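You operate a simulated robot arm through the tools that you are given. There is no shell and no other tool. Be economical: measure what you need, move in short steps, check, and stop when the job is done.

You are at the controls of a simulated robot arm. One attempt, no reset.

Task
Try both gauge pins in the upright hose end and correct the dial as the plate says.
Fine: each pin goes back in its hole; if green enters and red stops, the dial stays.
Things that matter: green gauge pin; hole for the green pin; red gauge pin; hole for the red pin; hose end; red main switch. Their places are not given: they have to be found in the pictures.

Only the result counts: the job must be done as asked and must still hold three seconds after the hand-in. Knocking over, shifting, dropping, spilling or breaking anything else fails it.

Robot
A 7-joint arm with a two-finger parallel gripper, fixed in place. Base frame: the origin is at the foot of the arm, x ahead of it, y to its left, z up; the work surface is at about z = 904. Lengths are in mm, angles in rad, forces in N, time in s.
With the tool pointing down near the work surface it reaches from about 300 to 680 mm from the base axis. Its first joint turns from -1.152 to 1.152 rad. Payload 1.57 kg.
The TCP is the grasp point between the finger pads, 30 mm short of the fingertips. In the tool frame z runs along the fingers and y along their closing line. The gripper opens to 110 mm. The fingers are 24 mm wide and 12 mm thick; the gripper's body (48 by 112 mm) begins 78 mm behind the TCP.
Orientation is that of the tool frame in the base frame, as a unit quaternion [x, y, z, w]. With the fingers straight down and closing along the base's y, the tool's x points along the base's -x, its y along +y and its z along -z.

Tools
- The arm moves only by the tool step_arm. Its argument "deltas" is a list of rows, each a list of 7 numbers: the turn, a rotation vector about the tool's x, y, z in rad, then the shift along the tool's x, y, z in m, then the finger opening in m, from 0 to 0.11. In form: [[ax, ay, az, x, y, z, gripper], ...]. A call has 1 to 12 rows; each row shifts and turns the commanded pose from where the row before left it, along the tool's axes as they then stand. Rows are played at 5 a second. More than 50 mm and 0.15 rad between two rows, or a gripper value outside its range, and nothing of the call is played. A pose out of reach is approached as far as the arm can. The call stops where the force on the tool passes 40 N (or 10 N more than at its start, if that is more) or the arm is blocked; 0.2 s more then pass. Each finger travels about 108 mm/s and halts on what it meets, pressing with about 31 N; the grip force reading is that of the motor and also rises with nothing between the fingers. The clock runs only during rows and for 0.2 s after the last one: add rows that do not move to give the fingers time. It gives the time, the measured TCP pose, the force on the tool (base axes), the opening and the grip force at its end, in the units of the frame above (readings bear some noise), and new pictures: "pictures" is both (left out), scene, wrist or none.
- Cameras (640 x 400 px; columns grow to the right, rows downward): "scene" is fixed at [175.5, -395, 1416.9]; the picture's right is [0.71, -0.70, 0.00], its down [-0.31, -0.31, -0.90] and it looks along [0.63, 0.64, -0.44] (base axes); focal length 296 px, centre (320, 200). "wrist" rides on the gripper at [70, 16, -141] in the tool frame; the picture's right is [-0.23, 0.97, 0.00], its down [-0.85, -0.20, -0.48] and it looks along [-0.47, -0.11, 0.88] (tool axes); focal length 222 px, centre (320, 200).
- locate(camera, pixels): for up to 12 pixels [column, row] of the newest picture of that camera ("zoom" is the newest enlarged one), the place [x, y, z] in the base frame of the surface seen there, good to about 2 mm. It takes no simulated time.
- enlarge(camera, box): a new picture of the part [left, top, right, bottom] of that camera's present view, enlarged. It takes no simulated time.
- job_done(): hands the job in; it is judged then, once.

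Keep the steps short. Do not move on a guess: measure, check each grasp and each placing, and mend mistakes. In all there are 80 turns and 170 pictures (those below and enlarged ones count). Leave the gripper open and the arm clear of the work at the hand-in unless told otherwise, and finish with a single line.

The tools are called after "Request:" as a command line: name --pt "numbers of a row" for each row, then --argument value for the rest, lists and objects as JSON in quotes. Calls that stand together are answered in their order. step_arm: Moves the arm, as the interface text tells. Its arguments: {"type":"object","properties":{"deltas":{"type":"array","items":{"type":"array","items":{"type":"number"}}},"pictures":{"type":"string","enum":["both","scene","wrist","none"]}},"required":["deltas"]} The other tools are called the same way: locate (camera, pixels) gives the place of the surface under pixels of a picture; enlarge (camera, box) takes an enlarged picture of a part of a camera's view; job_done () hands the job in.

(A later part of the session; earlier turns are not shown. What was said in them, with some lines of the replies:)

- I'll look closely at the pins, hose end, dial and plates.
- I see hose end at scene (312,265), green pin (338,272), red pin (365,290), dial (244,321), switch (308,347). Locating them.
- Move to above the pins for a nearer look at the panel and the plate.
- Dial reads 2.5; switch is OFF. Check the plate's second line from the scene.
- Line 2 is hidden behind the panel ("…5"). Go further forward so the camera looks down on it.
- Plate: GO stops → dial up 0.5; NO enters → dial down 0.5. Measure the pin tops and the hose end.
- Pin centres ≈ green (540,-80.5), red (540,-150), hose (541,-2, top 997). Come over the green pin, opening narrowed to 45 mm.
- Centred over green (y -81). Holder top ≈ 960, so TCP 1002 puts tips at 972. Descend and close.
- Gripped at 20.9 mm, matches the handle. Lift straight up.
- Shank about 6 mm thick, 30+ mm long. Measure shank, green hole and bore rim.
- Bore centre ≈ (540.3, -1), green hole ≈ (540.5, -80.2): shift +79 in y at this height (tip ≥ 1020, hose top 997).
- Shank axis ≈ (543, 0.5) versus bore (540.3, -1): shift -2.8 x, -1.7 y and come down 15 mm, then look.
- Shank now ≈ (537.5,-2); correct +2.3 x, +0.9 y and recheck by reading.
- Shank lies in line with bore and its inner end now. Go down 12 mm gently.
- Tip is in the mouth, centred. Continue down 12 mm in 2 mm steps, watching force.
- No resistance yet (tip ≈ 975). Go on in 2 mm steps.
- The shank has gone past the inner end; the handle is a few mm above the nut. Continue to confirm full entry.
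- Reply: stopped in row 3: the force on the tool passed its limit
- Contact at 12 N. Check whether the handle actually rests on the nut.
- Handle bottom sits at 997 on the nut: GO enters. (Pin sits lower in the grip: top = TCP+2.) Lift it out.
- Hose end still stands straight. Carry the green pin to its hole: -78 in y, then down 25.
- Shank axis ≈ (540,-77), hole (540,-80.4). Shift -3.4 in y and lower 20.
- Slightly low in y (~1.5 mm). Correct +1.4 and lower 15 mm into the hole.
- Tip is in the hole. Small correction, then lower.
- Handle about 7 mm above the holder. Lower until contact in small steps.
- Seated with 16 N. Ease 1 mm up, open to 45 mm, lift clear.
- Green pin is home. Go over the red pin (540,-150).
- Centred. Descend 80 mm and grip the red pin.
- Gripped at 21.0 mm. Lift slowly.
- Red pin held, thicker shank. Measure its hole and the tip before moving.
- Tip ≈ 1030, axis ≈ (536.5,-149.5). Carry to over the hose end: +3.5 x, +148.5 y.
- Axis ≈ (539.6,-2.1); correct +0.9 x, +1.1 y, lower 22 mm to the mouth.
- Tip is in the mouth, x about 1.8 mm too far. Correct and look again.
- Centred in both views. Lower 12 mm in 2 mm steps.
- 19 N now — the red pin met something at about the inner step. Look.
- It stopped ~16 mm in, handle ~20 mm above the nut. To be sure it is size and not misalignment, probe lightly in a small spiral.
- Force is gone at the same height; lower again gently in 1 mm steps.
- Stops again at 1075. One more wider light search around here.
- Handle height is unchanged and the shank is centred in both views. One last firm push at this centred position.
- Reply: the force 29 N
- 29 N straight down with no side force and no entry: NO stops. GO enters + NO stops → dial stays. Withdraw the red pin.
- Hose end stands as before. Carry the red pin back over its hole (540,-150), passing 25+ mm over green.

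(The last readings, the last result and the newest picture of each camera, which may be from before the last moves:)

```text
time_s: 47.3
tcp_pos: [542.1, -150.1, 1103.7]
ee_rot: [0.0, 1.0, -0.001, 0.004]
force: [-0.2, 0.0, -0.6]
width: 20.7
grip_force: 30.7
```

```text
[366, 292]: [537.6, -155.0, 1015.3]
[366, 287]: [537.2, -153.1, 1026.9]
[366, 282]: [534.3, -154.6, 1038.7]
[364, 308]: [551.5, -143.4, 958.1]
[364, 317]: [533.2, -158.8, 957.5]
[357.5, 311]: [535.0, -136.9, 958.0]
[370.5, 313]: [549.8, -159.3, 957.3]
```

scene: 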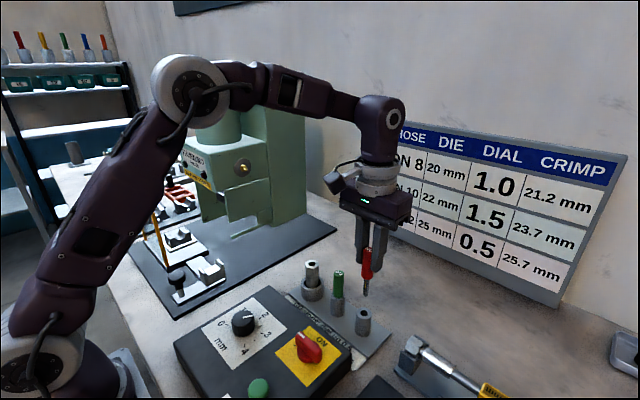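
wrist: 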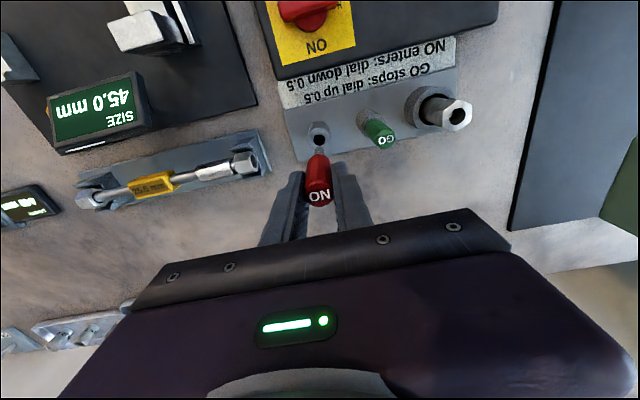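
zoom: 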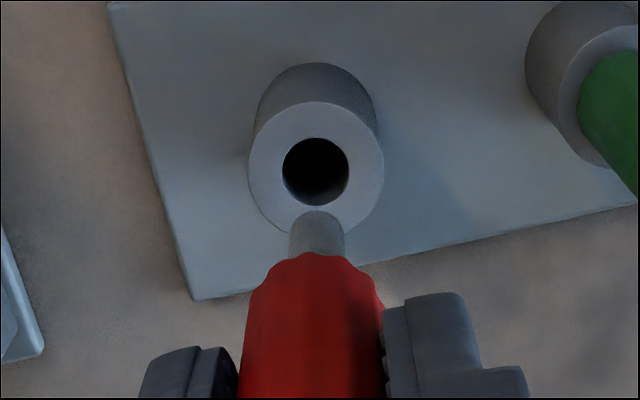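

Nearly aligned (shank 539.8,-150; hole 540.5,-149.6). Lower 38 mm and check.

Request:
step_arm --pt "0 0 0 -0.0006 0.0002 0 0" --pt "0 0 0 0 0 0.014 0" --pt "0 0 0 0 0 0.014 0" --pt "0 0 0 0 0 0.012 0" --pt "0 0 0 0 0 0 0" --pictures "both"

Request:
enlarge --camera "scene" --box '[330, 250, 400, 350]'

Request:
enlarge --camera "wrist" --box '[295, 110, 345, 180]'

```text
time_s: 48.5
tcp_pos: [542.5, -150.5, 1064.3]
ee_rot: [0.001, 1.0, 0.0, 0.003]
force: [-1.3, 0.2, -0.9]
width: 20.8
grip_force: 30.4
```

scene: 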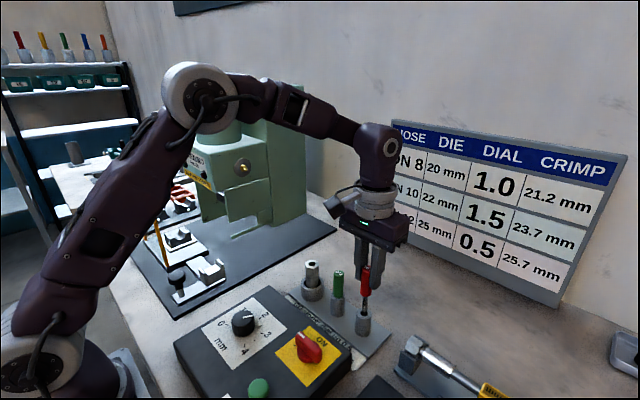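
wrist: 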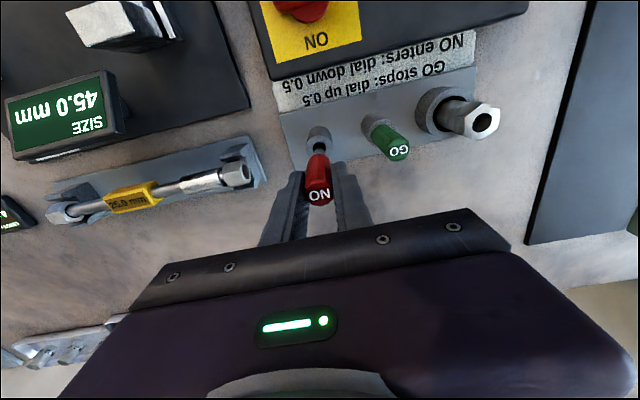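

```text
4.00 times, centred on (365, 300) of scene
```

zoom: 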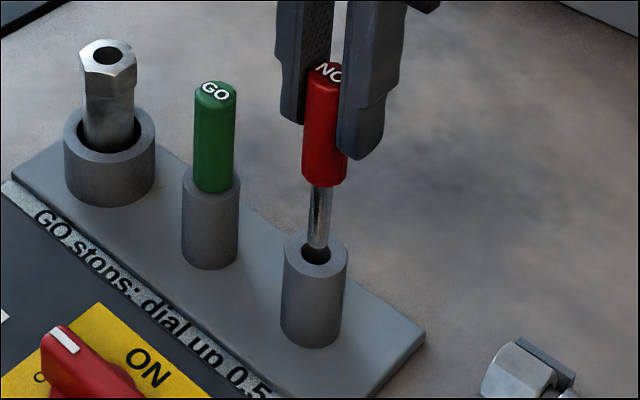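

```text
5.71 times, centred on (320, 145) of wrist
```

zoom: 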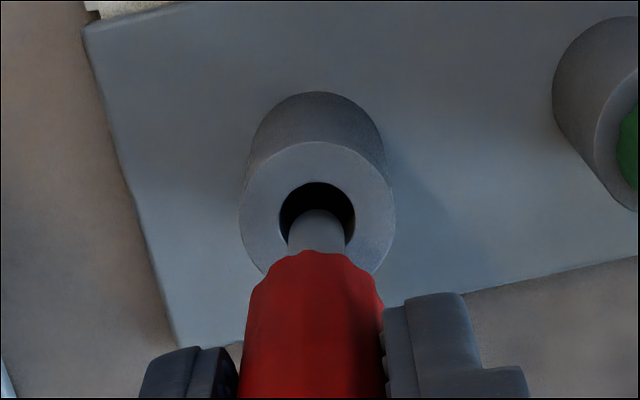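

Aligned within about 1 mm. Lower 16 mm in small steps.

Request:
step_arm --pt "0 0 0 0.0006 0 0.003 0" --pt "0 0 0 0 0 0.003 0" --pt "0 0 0 0 0 0.003 0" --pt "0 0 0 0 0 0.003 0" --pt "0 0 0 0 0 0.003 0" --pt "0 0 0 0 0 0.003 0" --pt "0 0 0 0 0 0 0" --pictures "scene"

Request:
enlarge --camera "scene" --box '[330, 250, 400, 350]'

```text
time_s: 50.1
tcp_pos: [541.7, -151.8, 1045.0]
ee_rot: [0.0, 1.0, 0.0, 0.004]
force: [-0.2, 0.2, 0.6]
width: 21.1
grip_force: 30.7
```

scene: 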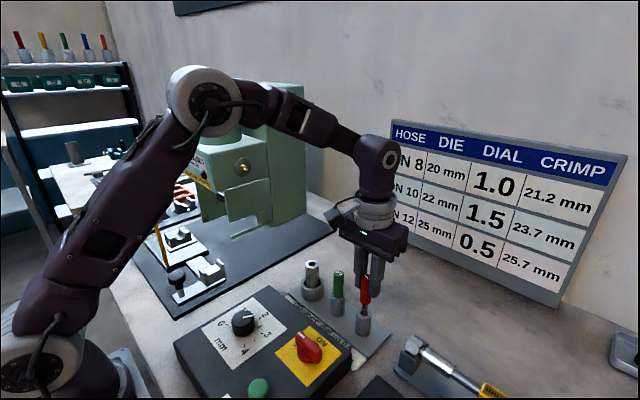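

```text
4.00 times, centred on (365, 300) of scene
```

zoom: 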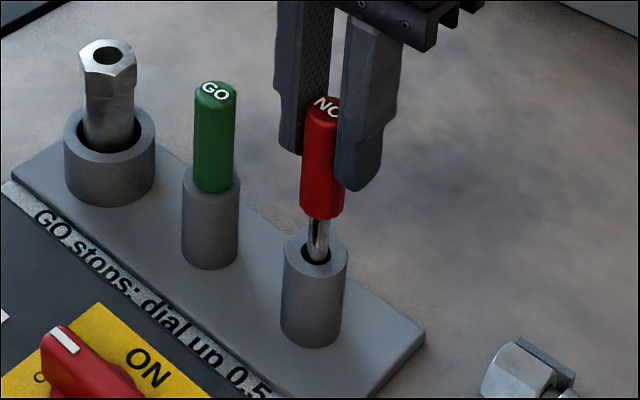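

Shank is in the hole. Lower 18 more, then gently to contact.

Request:
step_arm --pt "0 0 0 0 0 0.004 0" --pt "0 0 0 0 0 0.004 0" --pt "0 0 0 0 0 0.004 0" --pt "0 0 0 0 0 0.003 0" --pt "0 0 0 0 0 0.002 0" --pt "0 0 0 0 0 0 0" --pictures "scene"

Request:
enlarge --camera "scene" --box '[330, 250, 400, 350]'

```text
time_s: 51.5
tcp_pos: [541.4, -152.3, 1028.8]
ee_rot: [0.0, 1.0, 0.0, 0.004]
force: [0.2, -0.1, -0.5]
width: 20.6
grip_force: 31.2
```

scene: 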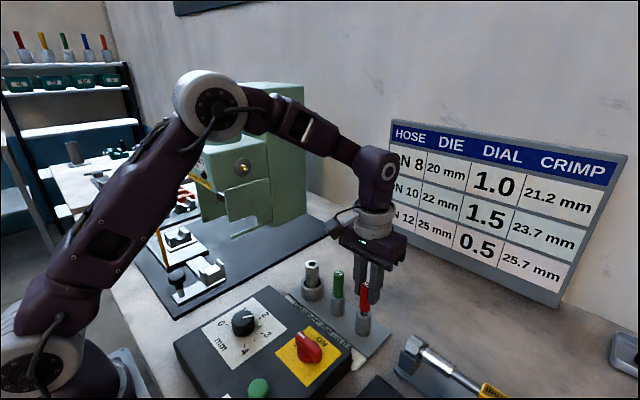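

```text
4.00 times, centred on (365, 300) of scene
```

zoom: 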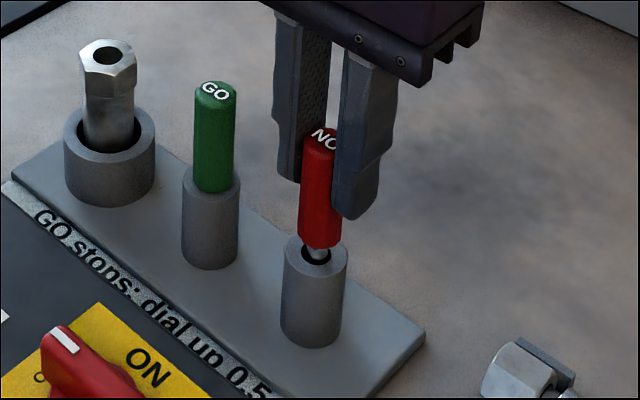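

About 8–10 mm left. Lower in 1.5 mm steps with a 1 mm y correction.

Request:
step_arm --pt "0 0 0 0 0.0008 0.002 0" --pt "0 0 0 0 0 0.002 0" --pt "0 0 0 0 0 0.0015 0" --pt "0 0 0 0 0 0.0015 0" --pt "0 0 0 0 0 0 0" --pictures "scene"

Request:
enlarge --camera "scene" --box '[330, 250, 400, 350]'

```text
time_s: 52.7
tcp_pos: [540.5, -148.5, 1020.7]
ee_rot: [0.0, 1.0, 0.0, 0.003]
force: [-0.6, 0.3, -0.9]
width: 20.5
grip_force: 30.8
```

scene: 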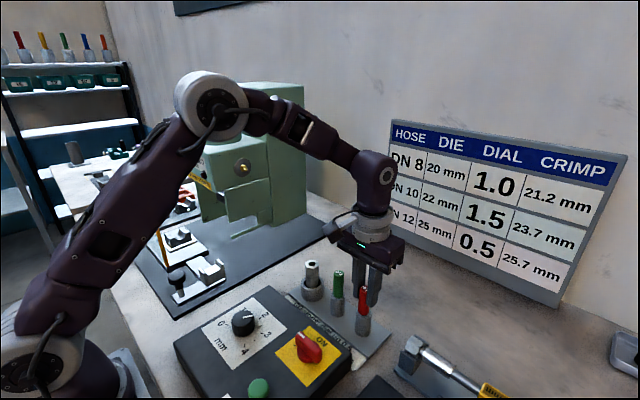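

```text
4.00 times, centred on (365, 300) of scene
```

zoom: 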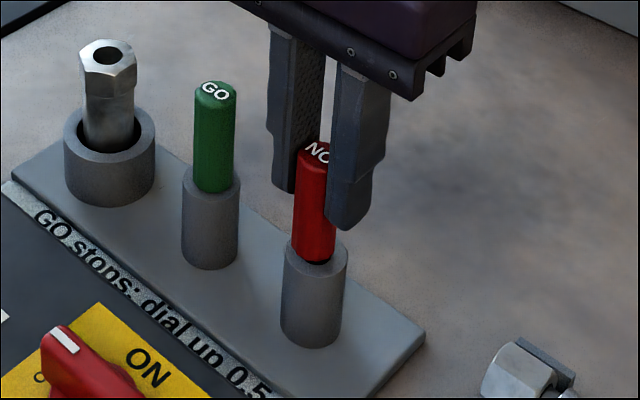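

A few mm left. Keep going to contact.

Request:
step_arm --pt "0 0 0 0 0 0.0015 0" --pt "0 0 0 0 0 0.0015 0" --pt "0 0 0 0 0 0.001 0" --pt "0 0 0 0 0 0 0" --pictures "none"

```text
time_s: 53.7
tcp_pos: [541.2, -150.2, 1016.5]
ee_rot: [0.0, 1.0, 0.001, 0.003]
force: [-0.4, 0.5, -0.1]
width: 20.5
grip_force: 31.1
```

Request:
step_arm --pt "0 0 0 0 0 0.001 0" --pt "0 0 0 0 0 0.001 0" --pt "0 0 0 0 0 0.001 0" --pt "0 0 0 0 0 0 0" --pictures "scene"

Request:
enlarge --camera "scene" --box '[330, 250, 400, 350]'

```text
time_s: 54.7
tcp_pos: [542.4, -149.6, 1015.2]
ee_rot: [0.0, 1.0, -0.001, 0.005]
force: [0.5, 1.9, 27.6]
width: 20.3
grip_force: 30.6
```

scene: 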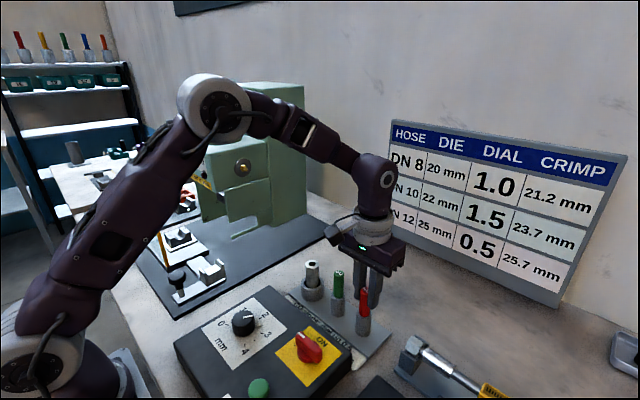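

```text
4.00 times, centred on (365, 300) of scene
```

zoom: 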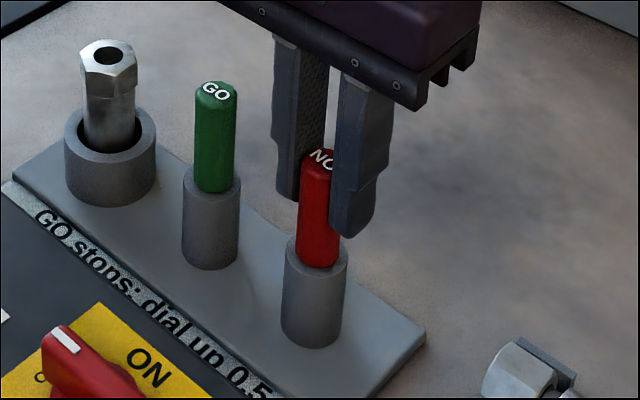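

Seated (28 N). Ease 2 mm, open, lift and back off.

Request:
step_arm --pt "0 0 0 0 0 -0.002 0" --pt "0 0 0 0 0 0 0.03" --pt "0 0 0 0 0 0 0.045" --pt "0 0 0 0 0 0 0.045" --pt "0 0 0 0 0 -0.035 0.045" --pt "0 0 0 0 0 -0.045 0.045" --pt "0 0 0 0 0 -0.045 0.08" --pt "0 0 0 0 0 -0.045 0.1" --pt "0 0 0 0.03 0 -0.03 0.1" --pt "0 0 0 0.03 0 0 0.1" --pt "0 0 0 0 0 0 0.1" --pictures "both"

Request:
enlarge --camera "scene" --box '[290, 240, 400, 340]'

Request:
enlarge --camera "wrist" --box '[230, 20, 450, 200]'

Request:
enlarge --camera "scene" --box '[180, 280, 340, 400]'

```text
time_s: 57.1
tcp_pos: [481.2, -150.6, 1212.6]
ee_rot: [0.0, 1.0, 0.0, 0.004]
force: [0.0, -0.9, 0.3]
width: 100.1
grip_force: 0.0
```

scene: 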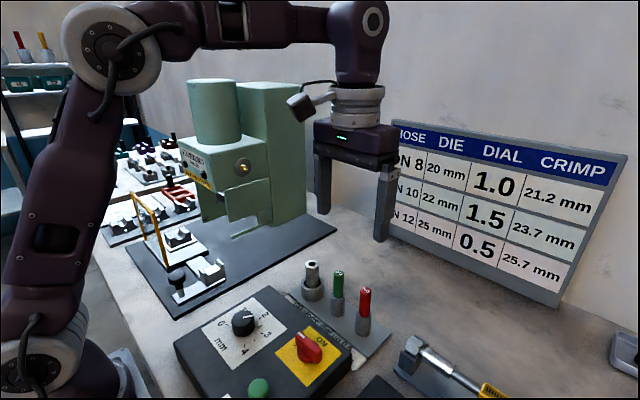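
wrist: 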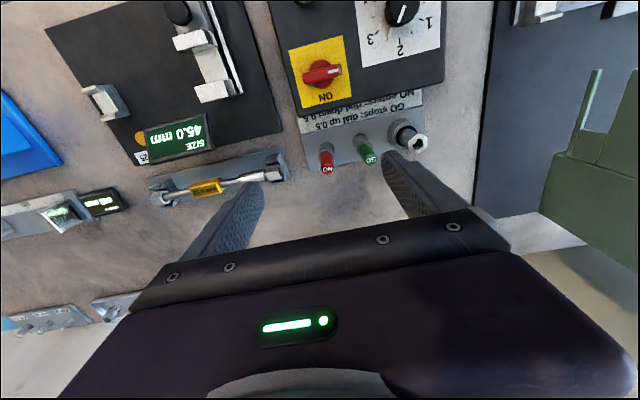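

```text
4.00 times, centred on (345, 290) of scene
```

zoom: 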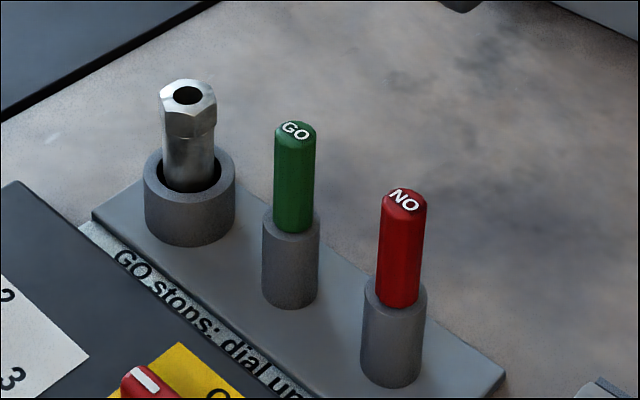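

```text
2.22 times, centred on (340, 110) of wrist
```

zoom: 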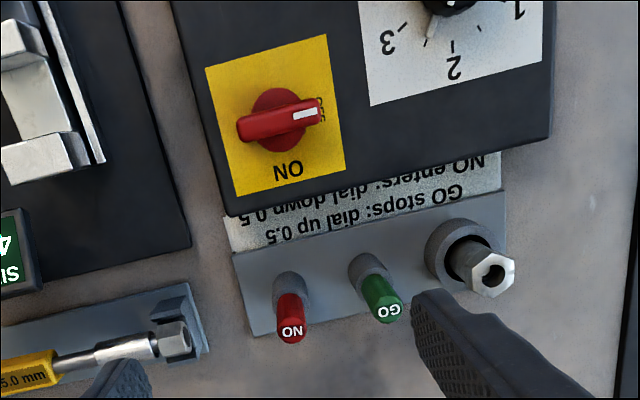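

```text
3.33 times, centred on (260, 340) of scene
```

zoom: 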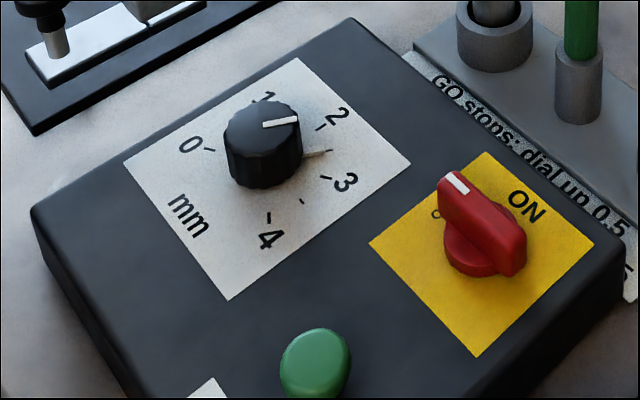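

Both pins are back as at the start, the hose end is upright, the dial is still at 2.5, the switch is untouched at OFF, and the arm is clear with the gripper open. Handing in.

Request:
job_done

```text
The job is handed in.
```

GO pin entered fully and NO pin stopped (up to 29 N, no entry), so the dial stays at 2.5; both pins are back in their holes, and the job is handed in.
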